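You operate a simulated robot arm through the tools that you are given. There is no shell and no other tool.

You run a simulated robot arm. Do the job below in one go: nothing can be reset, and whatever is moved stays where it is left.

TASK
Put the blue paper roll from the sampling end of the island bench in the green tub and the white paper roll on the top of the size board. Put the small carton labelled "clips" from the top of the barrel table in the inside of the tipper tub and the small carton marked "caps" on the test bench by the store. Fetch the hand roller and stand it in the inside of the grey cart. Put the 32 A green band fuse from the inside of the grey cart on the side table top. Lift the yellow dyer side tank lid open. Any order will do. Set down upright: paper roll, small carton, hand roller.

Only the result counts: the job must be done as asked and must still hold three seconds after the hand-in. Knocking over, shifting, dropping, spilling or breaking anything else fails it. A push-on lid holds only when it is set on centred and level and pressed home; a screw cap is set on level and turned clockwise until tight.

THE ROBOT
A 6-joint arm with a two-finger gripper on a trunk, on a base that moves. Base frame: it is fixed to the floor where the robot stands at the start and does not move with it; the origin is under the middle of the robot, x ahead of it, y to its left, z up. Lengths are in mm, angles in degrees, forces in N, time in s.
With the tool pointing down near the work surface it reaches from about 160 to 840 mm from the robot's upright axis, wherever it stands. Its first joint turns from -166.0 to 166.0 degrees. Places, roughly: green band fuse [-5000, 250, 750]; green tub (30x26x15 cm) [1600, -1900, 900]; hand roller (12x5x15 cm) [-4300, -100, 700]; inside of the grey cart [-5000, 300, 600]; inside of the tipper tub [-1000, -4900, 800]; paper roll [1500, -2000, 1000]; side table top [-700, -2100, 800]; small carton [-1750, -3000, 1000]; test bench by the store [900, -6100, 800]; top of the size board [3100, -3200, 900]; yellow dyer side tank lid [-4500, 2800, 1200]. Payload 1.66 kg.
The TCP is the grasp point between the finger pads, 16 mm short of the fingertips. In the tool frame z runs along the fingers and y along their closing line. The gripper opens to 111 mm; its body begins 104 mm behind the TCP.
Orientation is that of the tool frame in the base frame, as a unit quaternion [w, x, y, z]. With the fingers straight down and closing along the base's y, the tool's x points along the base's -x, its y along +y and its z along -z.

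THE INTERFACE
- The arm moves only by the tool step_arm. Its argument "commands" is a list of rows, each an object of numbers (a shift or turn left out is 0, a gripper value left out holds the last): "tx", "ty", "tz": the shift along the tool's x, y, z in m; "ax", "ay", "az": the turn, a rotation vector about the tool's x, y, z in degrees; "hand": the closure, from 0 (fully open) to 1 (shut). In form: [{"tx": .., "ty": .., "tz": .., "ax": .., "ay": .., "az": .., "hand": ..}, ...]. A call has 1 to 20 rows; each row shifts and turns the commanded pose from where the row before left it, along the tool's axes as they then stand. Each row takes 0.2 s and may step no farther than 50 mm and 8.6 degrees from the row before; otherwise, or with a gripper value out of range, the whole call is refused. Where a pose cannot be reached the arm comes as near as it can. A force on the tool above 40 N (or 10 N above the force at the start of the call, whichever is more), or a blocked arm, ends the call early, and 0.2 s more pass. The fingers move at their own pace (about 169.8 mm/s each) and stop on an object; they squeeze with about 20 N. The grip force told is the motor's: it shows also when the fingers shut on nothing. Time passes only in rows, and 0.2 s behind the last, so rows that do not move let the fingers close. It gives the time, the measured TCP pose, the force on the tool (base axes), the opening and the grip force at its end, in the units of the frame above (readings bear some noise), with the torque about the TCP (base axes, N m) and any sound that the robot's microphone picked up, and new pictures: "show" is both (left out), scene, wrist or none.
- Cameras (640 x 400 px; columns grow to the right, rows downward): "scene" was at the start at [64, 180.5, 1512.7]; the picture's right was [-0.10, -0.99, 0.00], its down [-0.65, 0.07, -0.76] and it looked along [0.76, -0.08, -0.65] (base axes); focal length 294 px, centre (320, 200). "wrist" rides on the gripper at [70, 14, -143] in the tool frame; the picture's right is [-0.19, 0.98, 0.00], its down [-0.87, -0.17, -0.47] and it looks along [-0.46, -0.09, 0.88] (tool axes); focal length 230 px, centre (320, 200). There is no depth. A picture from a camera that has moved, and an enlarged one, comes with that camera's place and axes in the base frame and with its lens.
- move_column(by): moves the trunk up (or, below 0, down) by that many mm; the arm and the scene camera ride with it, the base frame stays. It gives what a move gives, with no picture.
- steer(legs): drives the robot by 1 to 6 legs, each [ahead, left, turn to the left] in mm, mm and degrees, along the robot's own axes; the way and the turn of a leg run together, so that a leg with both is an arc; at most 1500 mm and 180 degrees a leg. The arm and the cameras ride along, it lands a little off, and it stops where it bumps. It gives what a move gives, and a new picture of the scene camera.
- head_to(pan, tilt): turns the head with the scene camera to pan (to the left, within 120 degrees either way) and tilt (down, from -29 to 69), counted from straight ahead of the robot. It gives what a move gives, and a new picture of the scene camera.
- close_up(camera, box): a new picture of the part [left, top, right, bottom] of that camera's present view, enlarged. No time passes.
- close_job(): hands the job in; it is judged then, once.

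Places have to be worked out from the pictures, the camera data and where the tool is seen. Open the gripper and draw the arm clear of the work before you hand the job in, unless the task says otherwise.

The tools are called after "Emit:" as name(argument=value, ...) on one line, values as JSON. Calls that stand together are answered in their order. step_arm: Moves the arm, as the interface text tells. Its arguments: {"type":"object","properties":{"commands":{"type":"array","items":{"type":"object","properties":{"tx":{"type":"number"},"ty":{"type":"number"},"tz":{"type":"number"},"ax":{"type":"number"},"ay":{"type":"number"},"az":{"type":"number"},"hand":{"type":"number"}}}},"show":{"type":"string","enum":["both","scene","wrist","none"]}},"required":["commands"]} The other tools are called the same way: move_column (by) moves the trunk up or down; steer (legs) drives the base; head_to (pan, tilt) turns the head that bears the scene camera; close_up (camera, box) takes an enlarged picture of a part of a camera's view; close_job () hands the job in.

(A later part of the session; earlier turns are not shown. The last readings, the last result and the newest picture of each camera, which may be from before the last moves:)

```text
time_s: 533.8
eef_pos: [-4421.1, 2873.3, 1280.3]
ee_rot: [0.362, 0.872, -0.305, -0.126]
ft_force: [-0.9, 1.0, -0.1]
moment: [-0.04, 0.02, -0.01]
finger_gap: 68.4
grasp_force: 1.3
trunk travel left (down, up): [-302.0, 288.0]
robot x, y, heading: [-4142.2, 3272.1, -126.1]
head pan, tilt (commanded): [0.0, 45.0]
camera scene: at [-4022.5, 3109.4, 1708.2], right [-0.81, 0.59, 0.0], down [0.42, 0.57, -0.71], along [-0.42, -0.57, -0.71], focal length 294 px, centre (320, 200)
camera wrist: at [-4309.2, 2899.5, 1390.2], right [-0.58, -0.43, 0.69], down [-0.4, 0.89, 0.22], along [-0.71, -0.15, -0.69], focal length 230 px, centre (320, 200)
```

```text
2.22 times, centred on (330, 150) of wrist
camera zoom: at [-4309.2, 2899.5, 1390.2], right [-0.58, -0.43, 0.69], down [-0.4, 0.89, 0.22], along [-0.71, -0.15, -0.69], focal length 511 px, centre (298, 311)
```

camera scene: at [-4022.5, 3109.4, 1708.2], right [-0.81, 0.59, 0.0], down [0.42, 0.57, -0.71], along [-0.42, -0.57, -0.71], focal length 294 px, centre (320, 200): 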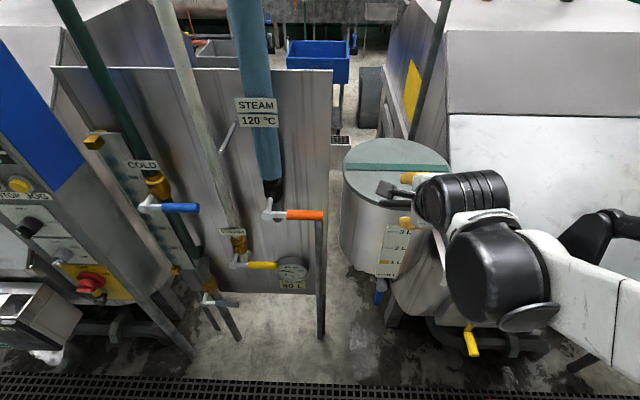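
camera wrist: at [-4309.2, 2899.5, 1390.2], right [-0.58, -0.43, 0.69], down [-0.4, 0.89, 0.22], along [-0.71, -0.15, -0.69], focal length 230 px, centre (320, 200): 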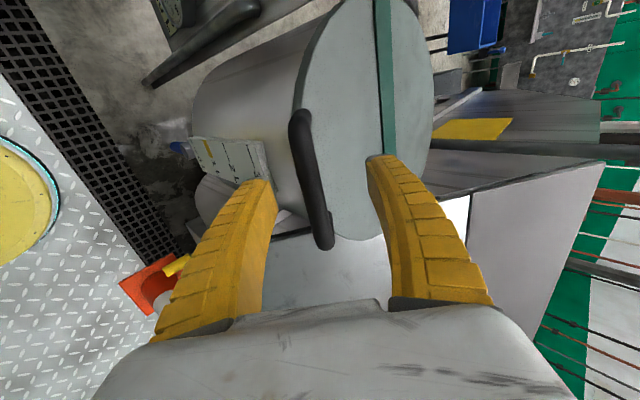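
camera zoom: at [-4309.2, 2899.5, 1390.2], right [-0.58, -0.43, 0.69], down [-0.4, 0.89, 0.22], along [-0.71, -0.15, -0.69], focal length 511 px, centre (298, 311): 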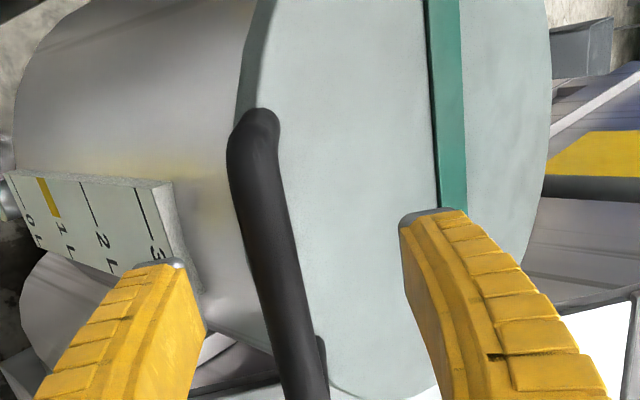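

The bar is caged between the fingers, within a few mm of the grasp point. I'll close loosely to about 25 mm around the 16 mm bar and try a first small lift along the hinge arc.

Emit:
step_arm(commands=[{"hand": 0.6}, {"hand": 0.77}, {"hand": 0.77}, {"hand": 0.77}], show="wrist")

Emit:
step_arm(commands=[{"ty": 0.0086, "tz": -0.0056}, {"ty": 0.0086, "tz": -0.0056}, {}], show="both")

```text
time_s: 534.8
eef_pos: [-4421.9, 2870.5, 1280.2]
ee_rot: [0.361, 0.872, -0.305, -0.126]
ft_force: [-0.2, -0.9, -0.3]
moment: [-0.02, -0.02, 0.0]
finger_gap: 28.5
grasp_force: 1.9
trunk travel left (down, up): [-302.0, 288.0]
robot x, y, heading: [-4138.4, 3269.0, -126.1]
head pan, tilt (commanded): [0.0, 45.0]
camera wrist: at [-4309.4, 2899.2, 1390.2], right [-0.58, -0.43, 0.69], down [-0.4, 0.89, 0.22], along [-0.71, -0.15, -0.69], focal length 230 px, centre (320, 200)
```

wrist: 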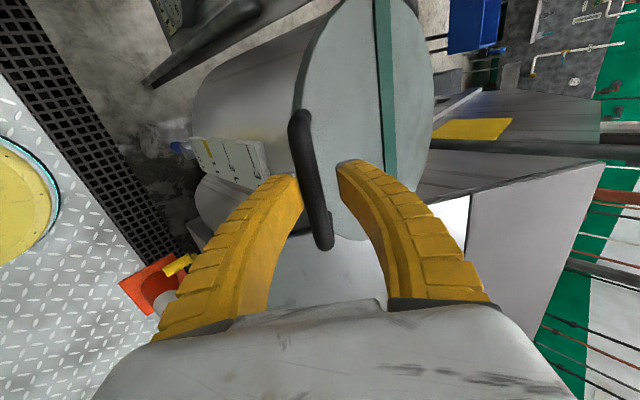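

```text
time_s: 535.6
eef_pos: [-4424.0, 2868.5, 1301.2]
ee_rot: [0.362, 0.872, -0.304, -0.126]
ft_force: [5.9, 6.3, -2.1]
moment: [0.06, -0.18, 0.08]
finger_gap: 33.6
grasp_force: 6.3
trunk travel left (down, up): [-302.0, 288.0]
robot x, y, heading: [-4139.4, 3270.5, -126.3]
head pan, tilt (commanded): [0.0, 45.0]
camera scene: at [-4021.6, 3110.0, 1708.1], right [-0.81, 0.59, 0.0], down [0.42, 0.57, -0.71], along [-0.42, -0.57, -0.71], focal length 294 px, centre (320, 200)
camera wrist: at [-4312.0, 2896.3, 1410.8], right [-0.58, -0.43, 0.69], down [-0.4, 0.89, 0.22], along [-0.71, -0.15, -0.69], focal length 230 px, centre (320, 200)
```

scene: 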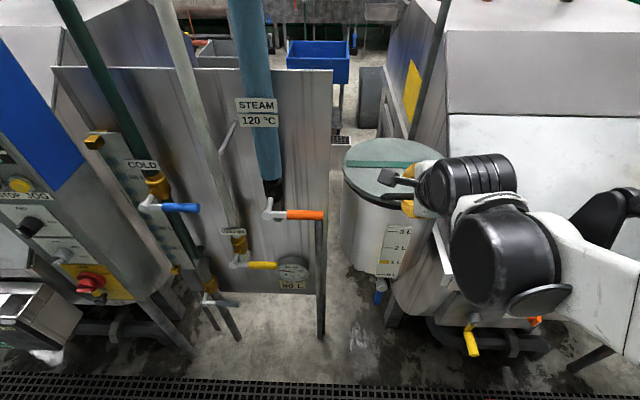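
wrist: 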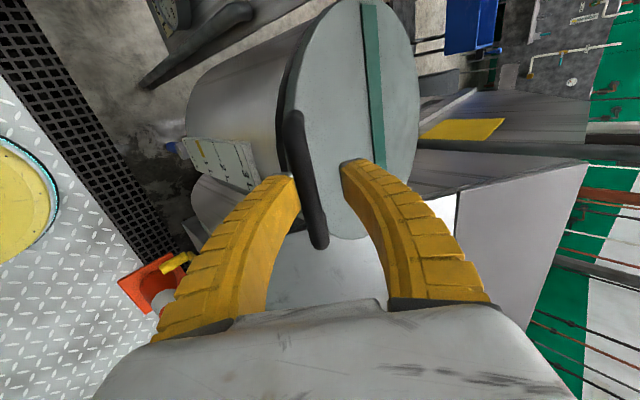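

The lid edge has started to lift off the tank, but the loose finger is being pushed open. I'll close fully on the bar for a positive hold and continue up the arc.

Emit:
step_arm(commands=[{"hand": 1}, {"hand": 1}, {"hand": 1}], show="none")

Emit:
step_arm(commands=[{"ty": 0.0086, "tz": -0.0056}, {"ty": 0.0086, "tz": -0.0056}, {}], show="both")

```text
time_s: 536.4
eef_pos: [-4423.4, 2870.9, 1301.0]
ee_rot: [0.361, 0.872, -0.304, -0.128]
ft_force: [13.0, 15.3, 2.9]
moment: [0.17, 0.09, 0.04]
finger_gap: 10.9
grasp_force: 34.5
trunk travel left (down, up): [-302.0, 288.0]
robot x, y, heading: [-4139.0, 3272.2, -126.0]
head pan, tilt (commanded): [0.0, 45.0]
```

```text
time_s: 537.2
eef_pos: [-4426.0, 2868.3, 1319.0]
ee_rot: [0.362, 0.872, -0.305, -0.126]
ft_force: [8.3, 11.3, 0.9]
moment: [0.14, -0.07, 0.06]
finger_gap: 8.6
grasp_force: 34.1
trunk travel left (down, up): [-302.0, 288.0]
robot x, y, heading: [-4139.6, 3267.0, -125.8]
head pan, tilt (commanded): [0.0, 45.0]
camera scene: at [-4021.2, 3111.1, 1708.2], right [-0.81, 0.59, 0.0], down [0.42, 0.57, -0.71], along [-0.42, -0.57, -0.71], focal length 294 px, centre (320, 200)
camera wrist: at [-4313.5, 2894.5, 1430.0], right [-0.58, -0.42, 0.7], down [-0.4, 0.89, 0.21], along [-0.71, -0.15, -0.69], focal length 230 px, centre (320, 200)
```

scene: 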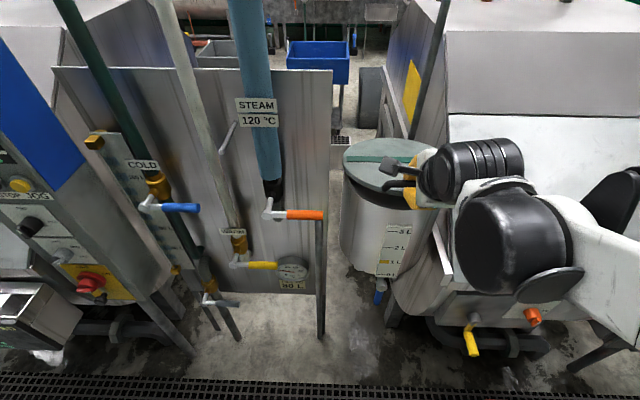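
wrist: 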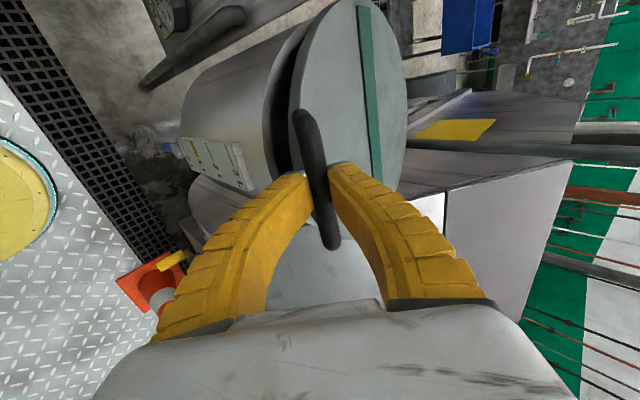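

The lid is rising, but the bar sits near the fingertips. I'll loosen slightly, advance 10 mm along the tool axis for a deeper hold, and regrip.

Emit:
step_arm(commands=[{"hand": 0.82}, {"hand": 0.82}, {"tz": 0.006}, {"tz": 0.006}, {"hand": 0.82}], show="wrist")

Emit:
close_up(camera="wrist", box=[240, 80, 400, 280])

```text
time_s: 538.4
eef_pos: [-4431.5, 2860.2, 1309.1]
ee_rot: [0.361, 0.872, -0.305, -0.126]
ft_force: [-0.1, 0.4, 0.0]
moment: [0.03, -0.02, 0.0]
finger_gap: 23.1
grasp_force: 2.0
trunk travel left (down, up): [-302.0, 288.0]
robot x, y, heading: [-4147.4, 3270.9, -126.0]
head pan, tilt (commanded): [0.0, 45.0]
camera wrist: at [-4320.1, 2887.2, 1420.2], right [-0.58, -0.43, 0.69], down [-0.4, 0.89, 0.22], along [-0.71, -0.15, -0.69], focal length 230 px, centre (320, 200)
```

wrist: 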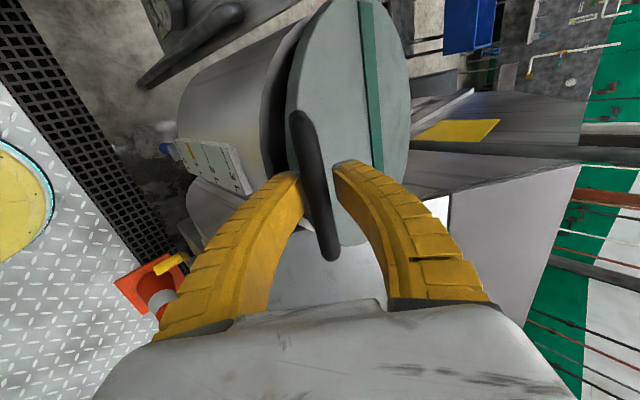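

```text
2.00 times, centred on (320, 180) of wrist
camera zoom: at [-4320.1, 2887.2, 1420.2], right [-0.58, -0.43, 0.69], down [-0.4, 0.89, 0.22], along [-0.71, -0.15, -0.69], focal length 460 px, centre (320, 240)
```

zoom: 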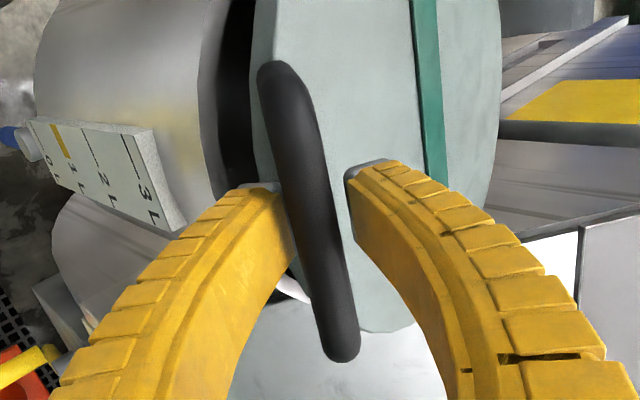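

The lid now stays where it is by itself with no load on the tool, so its hinge has friction. Regripping and continuing up the arc in small steps.

Emit:
step_arm(commands=[{"hand": 1}, {"hand": 1}, {"hand": 1}], show="none")

Emit:
step_arm(commands=[{"ty": 0.0107, "tz": -0.0056}, {"ty": 0.0107, "tz": -0.0056}, {}], show="none")

Emit:
step_arm(commands=[{"ty": 0.0185, "tz": -0.0089}, {"ty": 0.0185, "tz": -0.0089}, {}], show="both")

```text
time_s: 539.2
eef_pos: [-4434.0, 2857.0, 1306.6]
ee_rot: [0.36, 0.873, -0.304, -0.125]
ft_force: [-10.2, -11.4, -5.5]
moment: [0.01, -0.01, 0.08]
finger_gap: 9.8
grasp_force: 34.4
trunk travel left (down, up): [-302.0, 288.0]
robot x, y, heading: [-4144.1, 3273.0, -126.1]
head pan, tilt (commanded): [0.0, 45.0]
```

```text
time_s: 540.0
eef_pos: [-4439.3, 2851.3, 1332.0]
ee_rot: [0.361, 0.872, -0.305, -0.126]
ft_force: [-17.4, -8.9, -11.0]
moment: [0.1, 0.03, -0.2]
finger_gap: 8.9
grasp_force: 33.5
trunk travel left (down, up): [-302.0, 288.0]
robot x, y, heading: [-4137.1, 3271.0, -125.9]
head pan, tilt (commanded): [0.0, 45.0]
```

```text
time_s: 540.8
eef_pos: [-4447.0, 2838.6, 1370.7]
ee_rot: [0.36, 0.873, -0.305, -0.126]
ft_force: [-29.4, -11.4, -19.7]
moment: [0.21, 0.12, -0.16]
finger_gap: 8.2
grasp_force: 34.6
trunk travel left (down, up): [-302.0, 288.0]
robot x, y, heading: [-4139.8, 3268.8, -126.1]
head pan, tilt (commanded): [0.0, 45.0]
camera scene: at [-4029.5, 3105.3, 1708.2], right [-0.81, 0.59, 0.0], down [0.42, 0.57, -0.7], along [-0.41, -0.57, -0.71], focal length 294 px, centre (320, 200)
camera wrist: at [-4335.6, 2865.9, 1481.8], right [-0.58, -0.43, 0.69], down [-0.4, 0.89, 0.22], along [-0.71, -0.15, -0.69], focal length 230 px, centre (320, 200)
```

scene: 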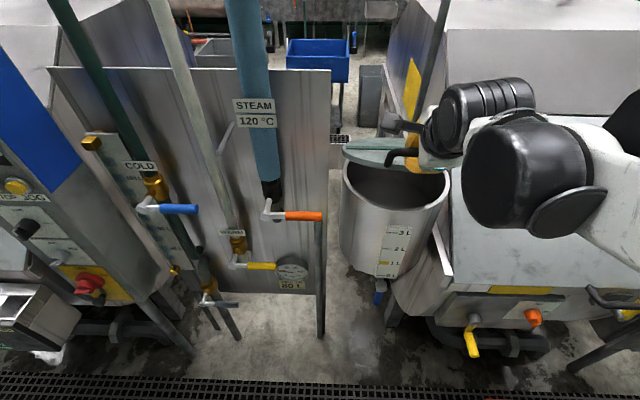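
wrist: 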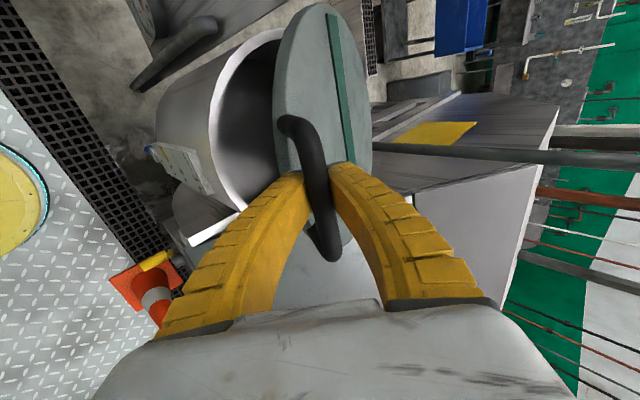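

The lid is clearly opening (about 20°). The side forces tell me to ease inward about 7 mm and right about 4 mm, then continue along the arc.

Emit:
step_arm(commands=[{"tx": -0.004, "ty": 0.0049, "tz": 0.005}, {"ty": 0.0198, "tz": -0.0052}, {}], show="none")

Emit:
step_arm(commands=[{"ty": 0.0198, "tz": -0.0052}, {}], show="wrist")

```text
time_s: 541.6
eef_pos: [-4457.3, 2826.5, 1389.6]
ee_rot: [0.361, 0.873, -0.304, -0.124]
ft_force: [1.8, -15.2, -11.5]
moment: [-0.17, -0.3, 0.14]
finger_gap: 9.9
grasp_force: 33.6
trunk travel left (down, up): [-302.0, 288.0]
robot x, y, heading: [-4137.8, 3269.8, -126.0]
head pan, tilt (commanded): [0.0, 45.0]
```

```text
time_s: 542.2
eef_pos: [-4465.6, 2816.8, 1407.6]
ee_rot: [0.361, 0.873, -0.304, -0.126]
ft_force: [3.6, -22.6, -15.7]
moment: [-0.16, -0.3, 0.23]
finger_gap: 9.1
grasp_force: 34.3
trunk travel left (down, up): [-302.0, 288.0]
robot x, y, heading: [-4138.9, 3270.5, -125.8]
head pan, tilt (commanded): [0.0, 45.0]
camera wrist: at [-4353.0, 2843.7, 1517.8], right [-0.58, -0.43, 0.69], down [-0.4, 0.89, 0.22], along [-0.71, -0.15, -0.69], focal length 230 px, centre (320, 200)
```

wrist: 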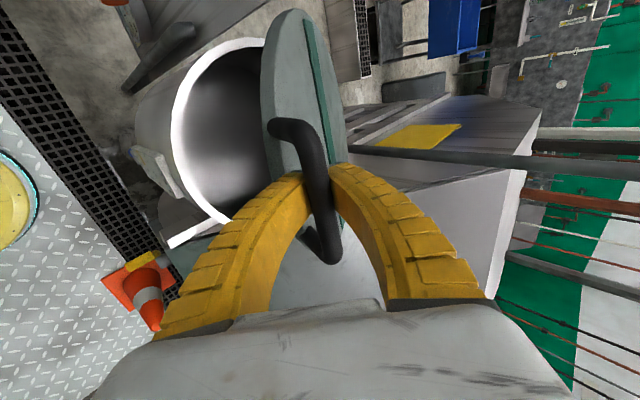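

Lid at about 35° and following well. Continuing with small lateral and inward corrections.

Emit:
step_arm(commands=[{"tx": 0.003, "ty": 0.0194, "tz": -0.0012}, {"ty": 0.0194, "tz": -0.0012}, {}], show="none")

Emit:
step_arm(commands=[{"ty": 0.0205, "tz": 0.0005}, {"ty": 0.0205, "tz": 0.0005}, {}], show="both")

```text
time_s: 543.0
eef_pos: [-4481.4, 2795.3, 1436.3]
ee_rot: [0.36, 0.872, -0.305, -0.126]
ft_force: [-3.3, -19.8, -22.8]
moment: [0.11, -0.11, -0.12]
finger_gap: 8.9
grasp_force: 34.5
trunk travel left (down, up): [-302.0, 288.0]
robot x, y, heading: [-4141.0, 3271.5, -125.9]
head pan, tilt (commanded): [0.0, 45.0]
```

```text
time_s: 543.8
eef_pos: [-4498.9, 2774.4, 1464.2]
ee_rot: [0.359, 0.873, -0.304, -0.126]
ft_force: [-5.2, -14.4, -23.2]
moment: [0.03, -0.12, -0.07]
finger_gap: 8.7
grasp_force: 33.6
trunk travel left (down, up): [-302.0, 288.0]
robot x, y, heading: [-4140.2, 3270.2, -126.1]
head pan, tilt (commanded): [0.0, 45.0]
camera scene: at [-4025.3, 3104.0, 1707.7], right [-0.81, 0.59, 0.0], down [0.42, 0.57, -0.7], along [-0.41, -0.57, -0.71], focal length 294 px, centre (320, 200)
camera wrist: at [-4386.9, 2800.5, 1575.1], right [-0.58, -0.43, 0.69], down [-0.4, 0.89, 0.22], along [-0.71, -0.15, -0.69], focal length 230 px, centre (320, 200)
```

scene: 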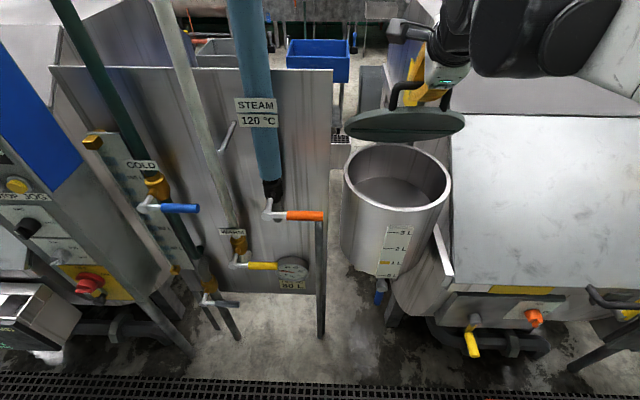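
wrist: 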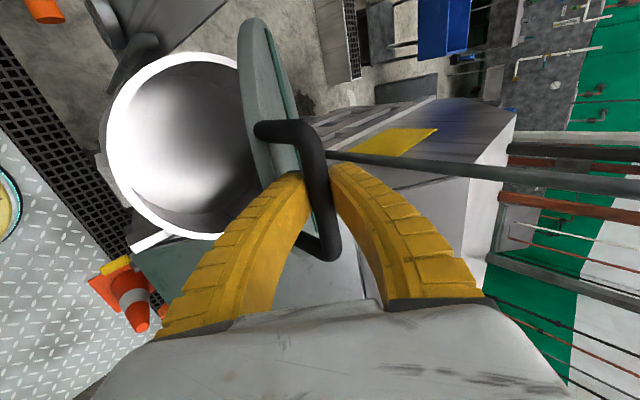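

The tank opening is now fully visible with the lid at about 43°. The pull is toward the hinge, so I'll tighten the arc radius by 5 mm and continue, then pitch the tool a bit further.

Emit:
step_arm(commands=[{"ty": 0.0204, "tz": 0.0058}, {"ty": 0.0204, "tz": 0.0058}, {}], show="none")

Emit:
step_arm(commands=[{"ax": 5}, {"ax": 5}, {"ax": 5}, {}], show="both")

```text
time_s: 544.6
eef_pos: [-4520.1, 2744.9, 1483.2]
ee_rot: [0.361, 0.873, -0.303, -0.127]
ft_force: [-0.6, -9.8, -17.7]
moment: [0.04, -0.08, -0.04]
finger_gap: 10.0
grasp_force: 33.9
trunk travel left (down, up): [-302.0, 288.0]
robot x, y, heading: [-4142.0, 3272.9, -126.0]
head pan, tilt (commanded): [0.0, 45.0]
```

```text
time_s: 545.6
eef_pos: [-4520.5, 2744.9, 1483.1]
ee_rot: [0.243, 0.912, -0.318, -0.086]
ft_force: [-2.5, -9.3, -18.0]
moment: [-0.08, 0.0, -0.01]
finger_gap: 9.7
grasp_force: 33.9
trunk travel left (down, up): [-302.0, 288.0]
robot x, y, heading: [-4138.5, 3275.8, -126.3]
head pan, tilt (commanded): [0.0, 45.0]
camera scene: at [-4024.5, 3105.4, 1707.8], right [-0.81, 0.59, 0.0], down [0.42, 0.57, -0.71], along [-0.42, -0.57, -0.71], focal length 294 px, centre (320, 200)
camera wrist: at [-4428.9, 2747.2, 1614.2], right [-0.68, -0.55, 0.49], down [-0.44, 0.84, 0.33], along [-0.59, 0.01, -0.81], focal length 230 px, centre (320, 200)
```

scene: 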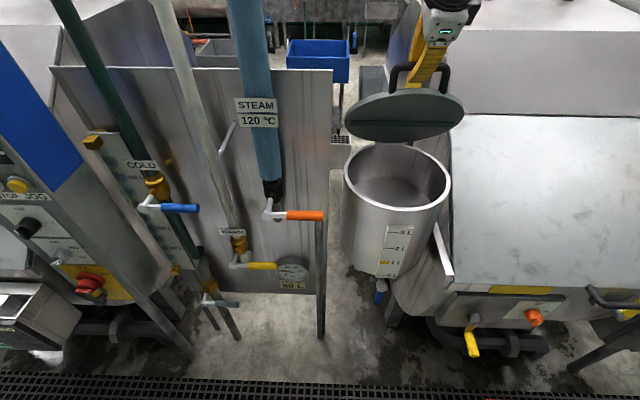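
wrist: 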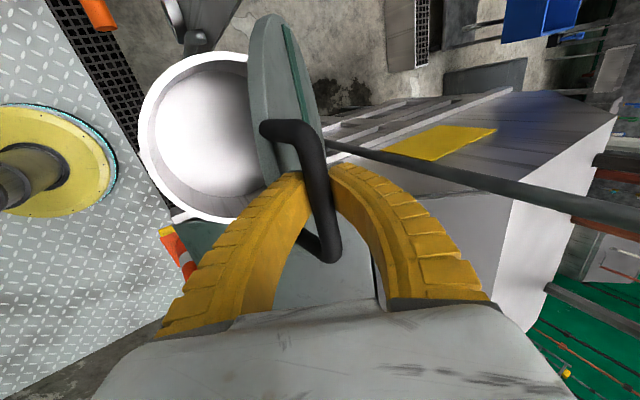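

The fit of the path gives a hinge at z≈1226 with radius 293 mm; lid now at about 51°. Continuing along this arc with the tool pitched to 60°.

Emit:
step_arm(commands=[{"ty": 0.0193, "tz": 0.0028}, {"ty": 0.0193, "tz": 0.0028}, {}], show="none")

Emit:
step_arm(commands=[{"ty": 0.02, "tz": 0.0051}, {"ty": 0.02, "tz": 0.0051}, {}], show="both")

```text
time_s: 546.4
eef_pos: [-4542.8, 2718.5, 1498.2]
ee_rot: [0.242, 0.912, -0.318, -0.086]
ft_force: [-2.0, -4.1, -15.6]
moment: [0.12, 0.18, -0.1]
finger_gap: 10.1
grasp_force: 33.8
trunk travel left (down, up): [-302.0, 288.0]
robot x, y, heading: [-4136.3, 3268.1, -126.2]
head pan, tilt (commanded): [0.0, 45.0]
```

```text
time_s: 547.2
eef_pos: [-4567.2, 2687.0, 1507.7]
ee_rot: [0.244, 0.912, -0.317, -0.085]
ft_force: [4.4, -6.2, -18.4]
moment: [-0.17, -0.29, 0.17]
finger_gap: 9.8
grasp_force: 33.7
trunk travel left (down, up): [-302.0, 288.0]
robot x, y, heading: [-4138.3, 3273.7, -125.9]
head pan, tilt (commanded): [0.0, 45.0]
camera scene: at [-4023.1, 3105.7, 1707.8], right [-0.81, 0.59, 0.0], down [0.42, 0.57, -0.71], along [-0.42, -0.57, -0.71], focal length 294 px, centre (320, 200)
camera wrist: at [-4474.8, 2688.8, 1639.4], right [-0.68, -0.55, 0.49], down [-0.44, 0.84, 0.33], along [-0.59, 0.0, -0.81], focal length 230 px, centre (320, 200)
```

scene: 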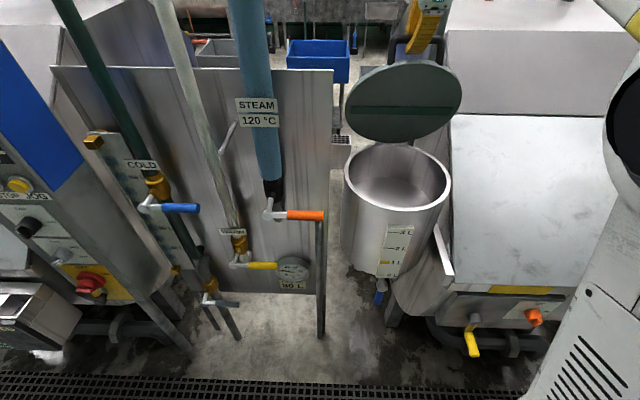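
wrist: 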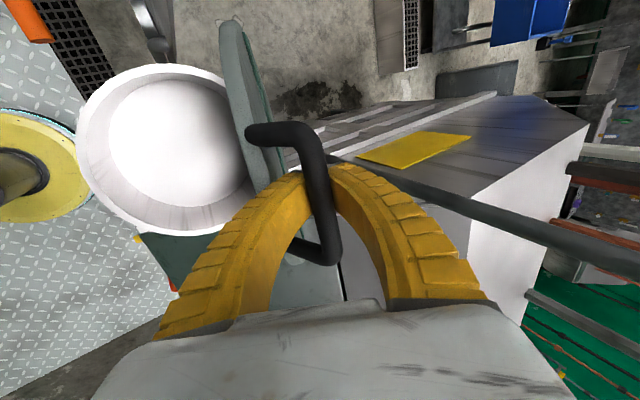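

Lid at about 66°. Continuing up to and past the vertical.

Emit:
step_arm(commands=[{"tx": 0.001, "ty": 0.0191, "tz": 0.0073}, {"ty": 0.0191, "tz": 0.0073}, {}], show="none")

Emit:
step_arm(commands=[{"ty": 0.0179, "tz": 0.0099}, {"ty": 0.0179, "tz": 0.0099}, {}], show="both")

```text
time_s: 548.0
eef_pos: [-4590.7, 2654.2, 1515.1]
ee_rot: [0.244, 0.912, -0.319, -0.086]
ft_force: [0.9, -1.4, -24.4]
moment: [0.22, 0.19, -0.19]
finger_gap: 9.2
grasp_force: 34.0
trunk travel left (down, up): [-302.0, 288.0]
robot x, y, heading: [-4140.4, 3269.3, -126.2]
head pan, tilt (commanded): [0.0, 45.0]
```

```text
time_s: 548.8
eef_pos: [-4617.4, 2622.1, 1518.7]
ee_rot: [0.243, 0.913, -0.317, -0.087]
ft_force: [5.8, -1.8, -29.9]
moment: [-0.21, -0.31, 0.09]
finger_gap: 9.0
grasp_force: 34.4
trunk travel left (down, up): [-302.0, 288.0]
robot x, y, heading: [-4142.1, 3266.7, -126.0]
head pan, tilt (commanded): [0.0, 45.0]
camera scene: at [-4023.8, 3105.6, 1707.8], right [-0.81, 0.59, 0.0], down [0.42, 0.57, -0.71], along [-0.42, -0.57, -0.71], focal length 294 px, centre (320, 200)
camera wrist: at [-4524.9, 2624.7, 1648.4], right [-0.68, -0.55, 0.49], down [-0.44, 0.84, 0.33], along [-0.59, 0.01, -0.81], focal length 230 px, centre (320, 200)
```

scene: 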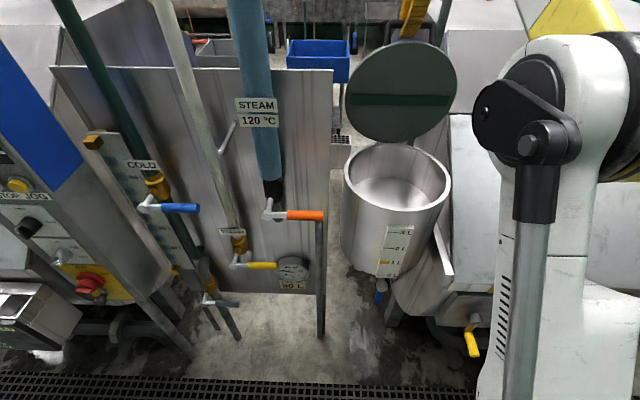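
wrist: 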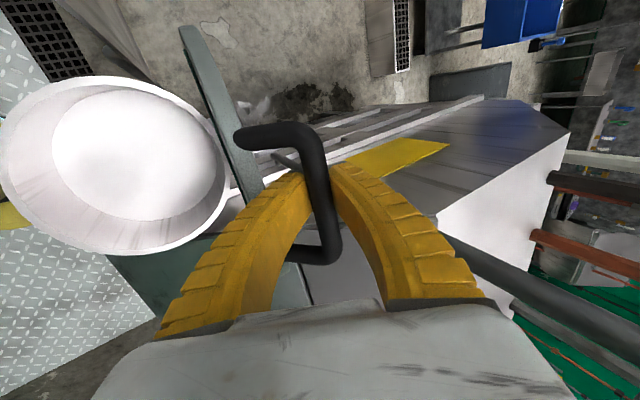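

Lid at about 83°, with a 30 N downward pull, so I'll drop the path about 5 mm and push on past vertical.

Emit:
step_arm(commands=[{"ty": 0.0145, "tz": 0.0155}, {"ty": 0.0151, "tz": 0.0145}, {}], show="none")

Emit:
step_arm(commands=[{"ty": 0.0145, "tz": 0.0145}, {}], show="both")

```text
time_s: 549.6
eef_pos: [-4640.0, 2593.5, 1506.0]
ee_rot: [0.243, 0.912, -0.319, -0.086]
ft_force: [4.8, 3.3, -26.5]
moment: [-0.15, 0.04, 0.0]
finger_gap: 5.8
grasp_force: 30.0
trunk travel left (down, up): [-302.0, 288.0]
robot x, y, heading: [-4143.7, 3271.1, -126.1]
head pan, tilt (commanded): [0.0, 45.0]
```

```text
time_s: 550.2
eef_pos: [-4642.6, 2592.7, 1500.5]
ee_rot: [0.244, 0.912, -0.317, -0.087]
ft_force: [-1.8, -2.5, -0.1]
moment: [0.03, -0.04, -0.04]
finger_gap: 6.2
grasp_force: 29.1
out of reach, approached as far as the arm can: row 1
trunk travel left (down, up): [-302.0, 288.0]
robot x, y, heading: [-4139.7, 3271.7, -125.9]
head pan, tilt (commanded): [0.0, 45.0]
camera scene: at [-4023.2, 3108.8, 1708.2], right [-0.81, 0.59, 0.0], down [0.42, 0.57, -0.71], along [-0.42, -0.57, -0.71], focal length 294 px, centre (320, 200)
camera wrist: at [-4550.3, 2595.0, 1631.4], right [-0.68, -0.55, 0.49], down [-0.44, 0.84, 0.33], along [-0.59, 0.0, -0.81], focal length 230 px, centre (320, 200)
```

scene: 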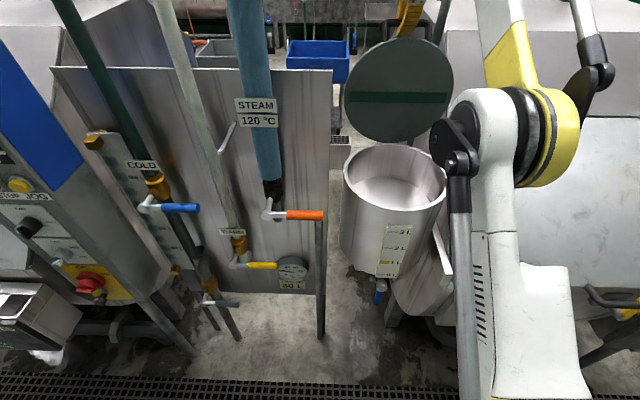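
wrist: 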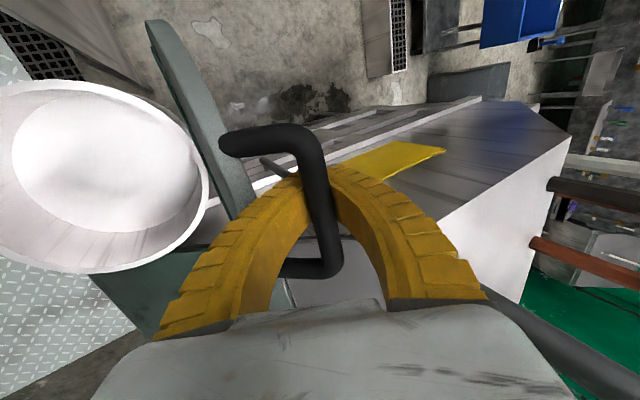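

The lid is at about 92° and nearly balanced, and the arm has run out of reach. I'll loosen the grip to a cage and check that the lid stays, then drive the base slightly forward to push it further past vertical.

Emit:
step_arm(commands=[{"hand": 0.85}, {"hand": 0.78}, {"hand": 0.78}], show="both")

Emit:
close_up(camera="wrist", box=[200, 80, 420, 300])

```text
time_s: 551.0
eef_pos: [-4642.2, 2593.5, 1500.0]
ee_rot: [0.244, 0.912, -0.318, -0.086]
ft_force: [-1.8, -0.9, 3.1]
moment: [0.09, -0.05, 0.07]
finger_gap: 25.1
grasp_force: 1.4
trunk travel left (down, up): [-302.0, 288.0]
robot x, y, heading: [-4139.3, 3271.2, -125.9]
head pan, tilt (commanded): [0.0, 45.0]
camera scene: at [-4023.0, 3109.2, 1708.2], right [-0.81, 0.59, 0.0], down [0.42, 0.57, -0.71], along [-0.42, -0.57, -0.71], focal length 294 px, centre (320, 200)
camera wrist: at [-4549.8, 2595.2, 1631.4], right [-0.68, -0.55, 0.49], down [-0.44, 0.84, 0.33], along [-0.59, 0.0, -0.81], focal length 230 px, centre (320, 200)
```

scene: 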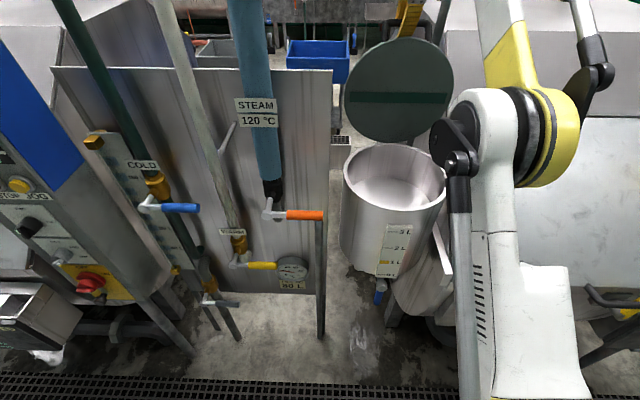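
wrist: 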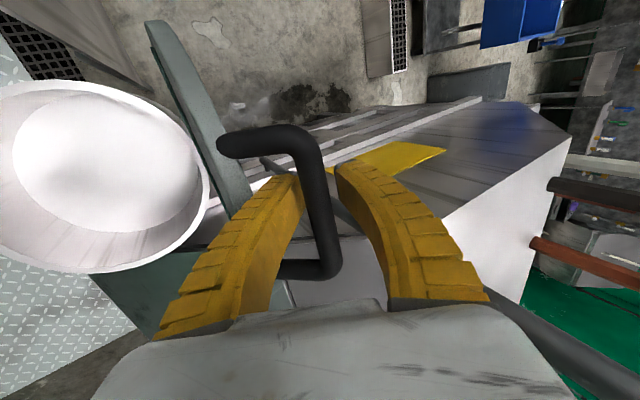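

```text
1.82 times, centred on (310, 190) of wrist
camera zoom: at [-4549.8, 2595.2, 1631.4], right [-0.68, -0.55, 0.49], down [-0.44, 0.84, 0.33], along [-0.59, 0.0, -0.81], focal length 418 px, centre (338, 218)
```

zoom: 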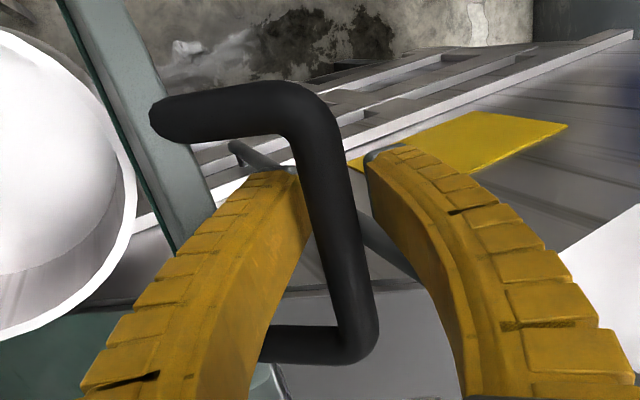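

The lid stays upright by itself (~93°) with the bar only resting against the near finger. Driving the base 40 mm forward to push it a bit further open.

Emit:
steer(legs=[[40, 0, 0]])

Emit:
step_arm(commands=[{}], show="wrist")

```text
time_s: 551.9
eef_pos: [-4665.0, 2559.9, 1499.3]
ee_rot: [0.244, 0.912, -0.317, -0.086]
ft_force: [1.1, 0.6, -1.0]
moment: [0.01, -0.01, -0.05]
finger_gap: 28.4
grasp_force: 2.5
trunk travel left (down, up): [-302.0, 288.0]
robot x, y, heading: [-4167.1, 3241.0, -125.7]
head pan, tilt (commanded): [0.0, 45.0]
camera scene: at [-4046.6, 3076.2, 1708.2], right [-0.81, 0.59, 0.0], down [0.42, 0.57, -0.71], along [-0.42, -0.57, -0.71], focal length 294 px, centre (320, 200)
```

scene: 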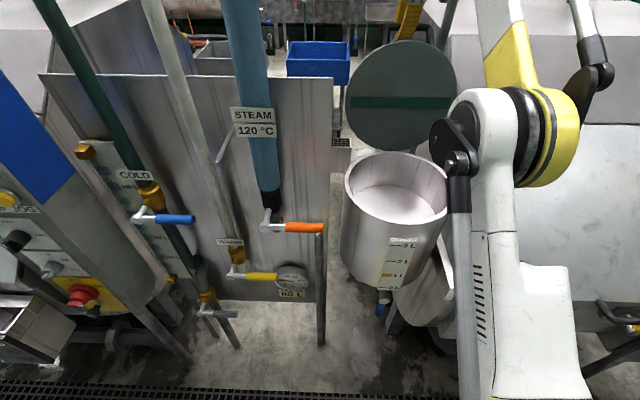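

```text
time_s: 552.3
eef_pos: [-4665.0, 2560.4, 1502.1]
ee_rot: [0.245, 0.912, -0.318, -0.085]
ft_force: [0.5, 1.3, 0.6]
moment: [0.06, 0.01, -0.01]
finger_gap: 27.7
grasp_force: 1.8
trunk travel left (down, up): [-302.0, 288.0]
robot x, y, heading: [-4163.5, 3241.9, -126.0]
head pan, tilt (commanded): [0.0, 45.0]
camera wrist: at [-4572.4, 2562.8, 1631.4], right [-0.68, -0.55, 0.49], down [-0.44, 0.84, 0.33], along [-0.59, 0.0, -0.81], focal length 230 px, centre (320, 200)
```

wrist: 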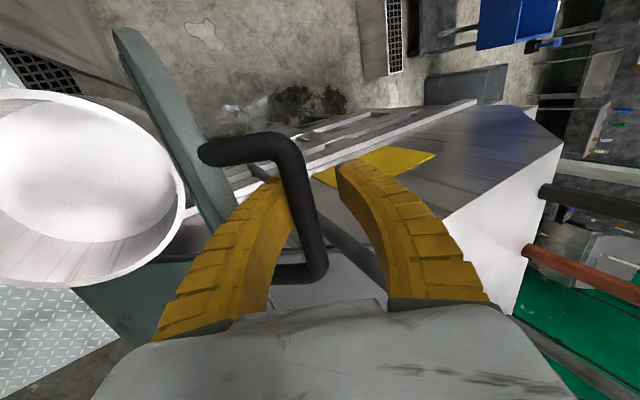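

It follows without resistance (about 97°). Another 40 mm forward.

Emit:
steer(legs=[[40, 0, 0]])

Emit:
step_arm(commands=[{}], show="wrist")

```text
time_s: 553.2
eef_pos: [-4683.5, 2533.8, 1496.9]
ee_rot: [0.237, 0.914, -0.32, -0.083]
ft_force: [14.3, 16.1, -45.8]
moment: [-1.71, 1.18, -0.02]
finger_gap: 50.7
grasp_force: 14.5
trunk travel left (down, up): [-302.0, 288.0]
robot x, y, heading: [-4181.5, 3209.8, -125.8]
head pan, tilt (commanded): [0.0, 45.0]
stopped in leg 1: the force on the tool passed its limit at 55 N (the readings are from after the stop); the commanded pose is now the measured one
camera scene: at [-4066.9, 3048.1, 1707.9], right [-0.81, 0.59, 0.0], down [0.42, 0.57, -0.71], along [-0.42, -0.57, -0.71], focal length 294 px, centre (320, 200)
```

scene: 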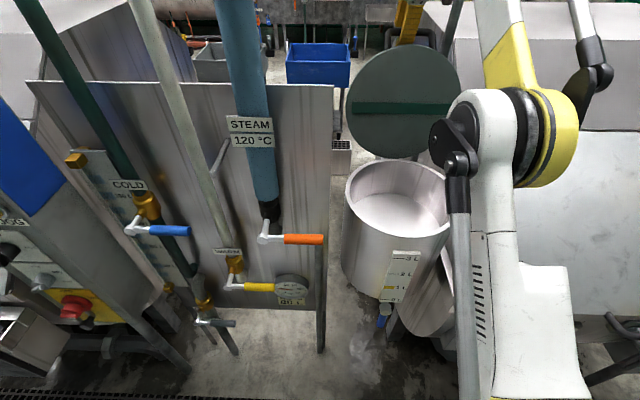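

```text
time_s: 553.6
eef_pos: [-4684.3, 2531.3, 1494.6]
ee_rot: [0.237, 0.914, -0.319, -0.084]
ft_force: [13.3, 17.3, -51.1]
moment: [-1.9, 1.32, 0.05]
finger_gap: 52.6
grasp_force: 15.8
trunk travel left (down, up): [-302.0, 288.0]
robot x, y, heading: [-4181.1, 3209.6, -126.3]
head pan, tilt (commanded): [0.0, 45.0]
camera wrist: at [-4594.2, 2533.0, 1627.9], right [-0.68, -0.55, 0.48], down [-0.44, 0.83, 0.33], along [-0.58, 0.01, -0.81], focal length 230 px, centre (320, 200)
```

wrist: 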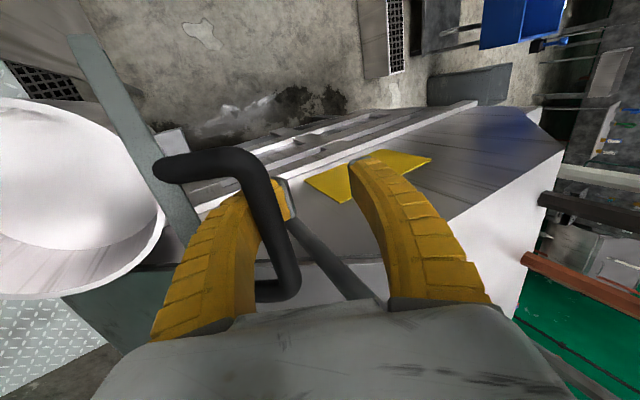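

The lid has hit its end stop (force rose, finger pushed open), so it is fully open. I'll relieve the pressure by easing the tool back.

Emit:
step_arm(commands=[{"ty": -0.006}, {"ty": -0.006}, {}], show="none")

```text
time_s: 554.4
eef_pos: [-4678.3, 2543.0, 1491.8]
ee_rot: [0.239, 0.913, -0.319, -0.085]
ft_force: [4.9, 3.6, -4.5]
moment: [-0.13, 0.16, -0.06]
finger_gap: 32.2
grasp_force: 4.0
trunk travel left (down, up): [-302.0, 288.0]
robot x, y, heading: [-4181.6, 3212.7, -126.0]
head pan, tilt (commanded): [0.0, 45.0]
```

Pressure is gone. Now withdrawing the fingers along the tool axis, out of the handle.

Emit:
step_arm(commands=[{"ty": -0.003, "hand": 0.72}, {"hand": 0.72}, {"tz": -0.015}, {"tz": -0.015}, {}], show="both")

```text
time_s: 555.6
eef_pos: [-4667.6, 2556.8, 1517.5]
ee_rot: [0.238, 0.914, -0.319, -0.084]
ft_force: [7.8, 10.8, -10.2]
moment: [0.06, 0.02, -0.05]
finger_gap: 43.8
grasp_force: 10.0
trunk travel left (down, up): [-302.0, 288.0]
robot x, y, heading: [-4182.2, 3212.9, -126.0]
head pan, tilt (commanded): [0.0, 45.0]
camera scene: at [-4066.2, 3049.2, 1708.2], right [-0.81, 0.59, 0.0], down [0.42, 0.57, -0.71], along [-0.42, -0.57, -0.71], focal length 294 px, centre (320, 200)
camera wrist: at [-4576.0, 2557.5, 1648.8], right [-0.68, -0.55, 0.48], down [-0.44, 0.83, 0.33], along [-0.58, 0.01, -0.81], focal length 230 px, centre (320, 200)
```

scene: 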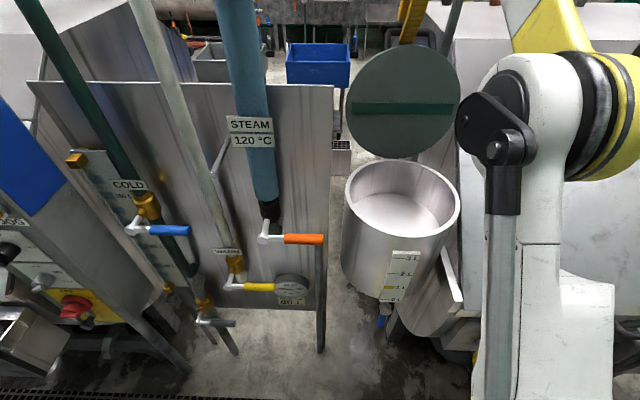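
wrist: 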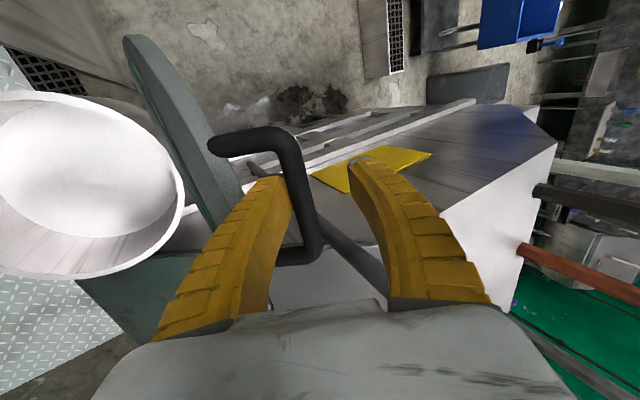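

The near finger is still rubbing the bar and dragging it. I'll ease the tool off the bar sideways first until contact is gone.

Emit:
step_arm(commands=[{"ty": -0.006}, {"ty": -0.006}, {}], show="wrist")

```text
time_s: 556.4
eef_pos: [-4661.7, 2562.0, 1511.9]
ee_rot: [0.239, 0.913, -0.319, -0.084]
ft_force: [1.0, 0.4, 0.4]
moment: [-0.01, 0.02, 0.01]
finger_gap: 33.8
grasp_force: 1.6
trunk travel left (down, up): [-302.0, 288.0]
robot x, y, heading: [-4180.3, 3210.0, -126.1]
head pan, tilt (commanded): [0.0, 45.0]
camera wrist: at [-4570.1, 2563.8, 1643.5], right [-0.68, -0.55, 0.48], down [-0.44, 0.83, 0.33], along [-0.58, 0.01, -0.81], focal length 230 px, centre (320, 200)
```

wrist: 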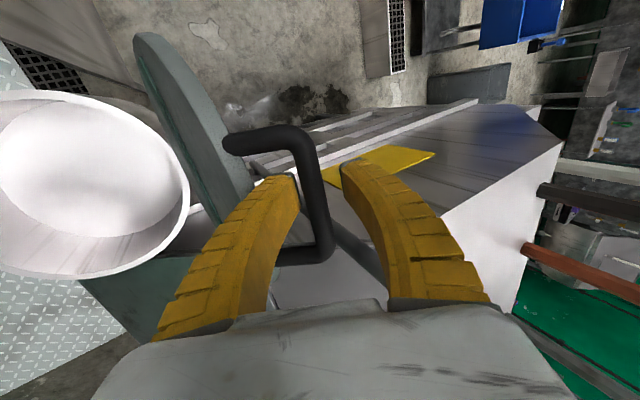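

Contact is gone and the bar is centred in the open fingers. Withdrawing along the tool axis.

Emit:
step_arm(commands=[{"hand": 0.65}, {"hand": 0.65}, {"tz": -0.015}, {"tz": -0.015}, {}], show="wrist")

```text
time_s: 557.6
eef_pos: [-4650.7, 2574.0, 1538.0]
ee_rot: [0.239, 0.913, -0.32, -0.083]
ft_force: [0.1, -0.3, 0.6]
moment: [0.02, 0.02, 0.02]
finger_gap: 41.1
grasp_force: 1.0
trunk travel left (down, up): [-302.0, 288.0]
robot x, y, heading: [-4185.9, 3210.2, -126.0]
head pan, tilt (commanded): [0.0, 45.0]
camera wrist: at [-4559.0, 2576.3, 1669.5], right [-0.68, -0.55, 0.48], down [-0.44, 0.83, 0.33], along [-0.58, 0.01, -0.81], focal length 230 px, centre (320, 200)
```

wrist: 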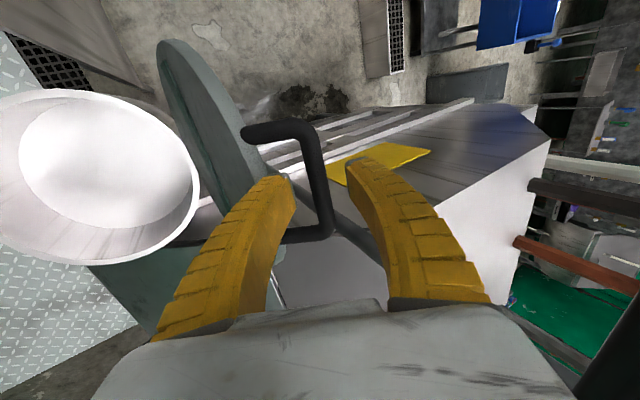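

Sliding out freely. Continuing to withdraw.

Emit:
step_arm(commands=[{"tz": -0.02}, {"tz": -0.02}, {"tz": -0.02}, {"tz": -0.02}, {}], show="both")

```text
time_s: 558.8
eef_pos: [-4627.6, 2607.5, 1607.2]
ee_rot: [0.239, 0.913, -0.319, -0.084]
ft_force: [0.0, 0.3, 0.9]
moment: [-0.02, 0.01, -0.01]
finger_gap: 41.0
grasp_force: 1.6
trunk travel left (down, up): [-302.0, 288.0]
robot x, y, heading: [-4184.0, 3210.5, -126.0]
head pan, tilt (commanded): [0.0, 45.0]
camera scene: at [-4066.9, 3048.2, 1708.1], right [-0.81, 0.59, 0.0], down [0.42, 0.57, -0.71], along [-0.42, -0.57, -0.71], focal length 294 px, centre (320, 200)
camera wrist: at [-4536.7, 2608.5, 1738.5], right [-0.68, -0.55, 0.48], down [-0.44, 0.83, 0.33], along [-0.58, 0.01, -0.81], focal length 230 px, centre (320, 200)
```

scene: 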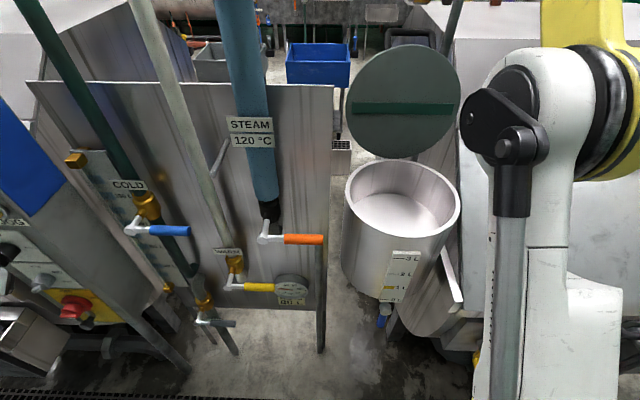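
wrist: 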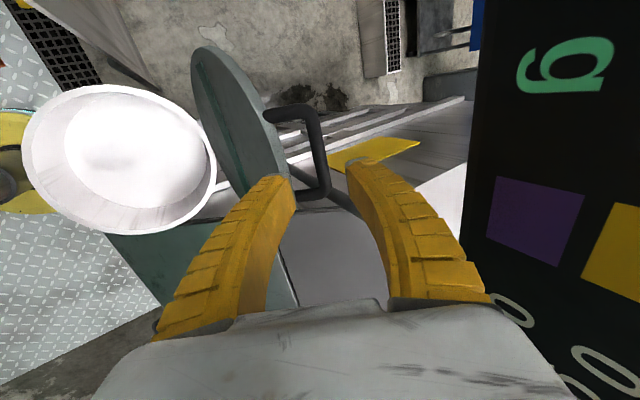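

The gripper is free of the handle and the lid stays fully open. A hanging sign board is close on the far side, so I'll move the tool straight back toward the robot.

Emit:
step_arm(commands=[{"ty": -0.029, "tz": -0.0163}, {"ty": -0.029, "tz": -0.0163}, {"ty": -0.029, "tz": -0.0163}, {"ty": -0.029, "tz": -0.0163}, {"ty": -0.029, "tz": -0.0163}, {"ty": -0.029, "tz": -0.0163}, {}], show="both")

Emit:
close_up(camera="scene", box=[310, 20, 490, 300])

```text
time_s: 560.4
eef_pos: [-4503.2, 2762.0, 1606.4]
ee_rot: [0.239, 0.913, -0.319, -0.084]
ft_force: [0.1, 0.2, -0.8]
moment: [0.01, 0.0, -0.01]
finger_gap: 41.3
grasp_force: 1.3
trunk travel left (down, up): [-302.0, 288.0]
robot x, y, heading: [-4186.4, 3212.6, -126.1]
head pan, tilt (commanded): [0.0, 45.0]
camera scene: at [-4067.6, 3047.3, 1708.1], right [-0.81, 0.59, 0.0], down [0.42, 0.57, -0.71], along [-0.42, -0.57, -0.71], focal length 294 px, centre (320, 200)
camera wrist: at [-4411.7, 2762.3, 1737.9], right [-0.68, -0.55, 0.48], down [-0.44, 0.83, 0.33], along [-0.58, 0.01, -0.81], focal length 230 px, centre (320, 200)
```

scene: 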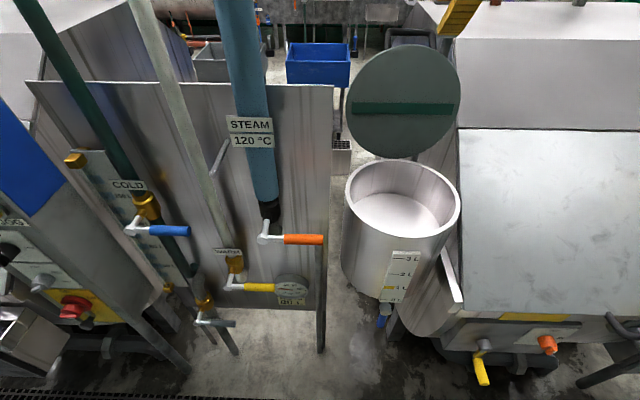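
wrist: 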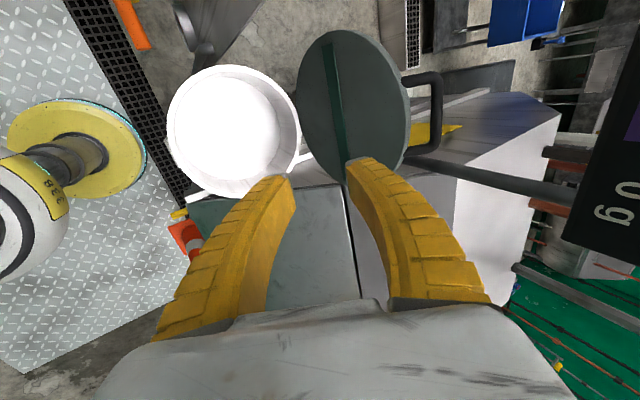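

```text
1.43 times, centred on (400, 160) of scene
camera zoom: at [-4067.6, 3047.3, 1708.1], right [-0.81, 0.59, 0.0], down [0.42, 0.57, -0.71], along [-0.42, -0.57, -0.71], focal length 420 px, centre (206, 257)
```

zoom: 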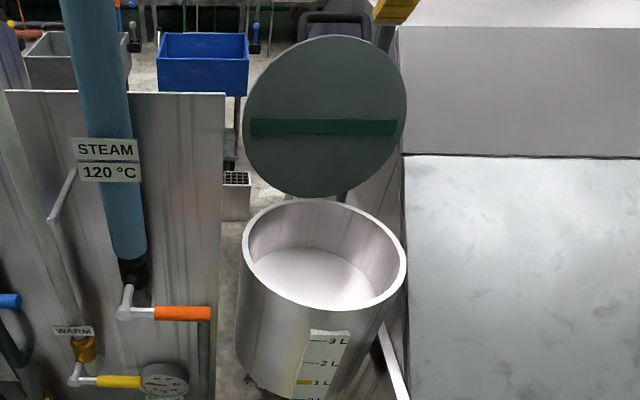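

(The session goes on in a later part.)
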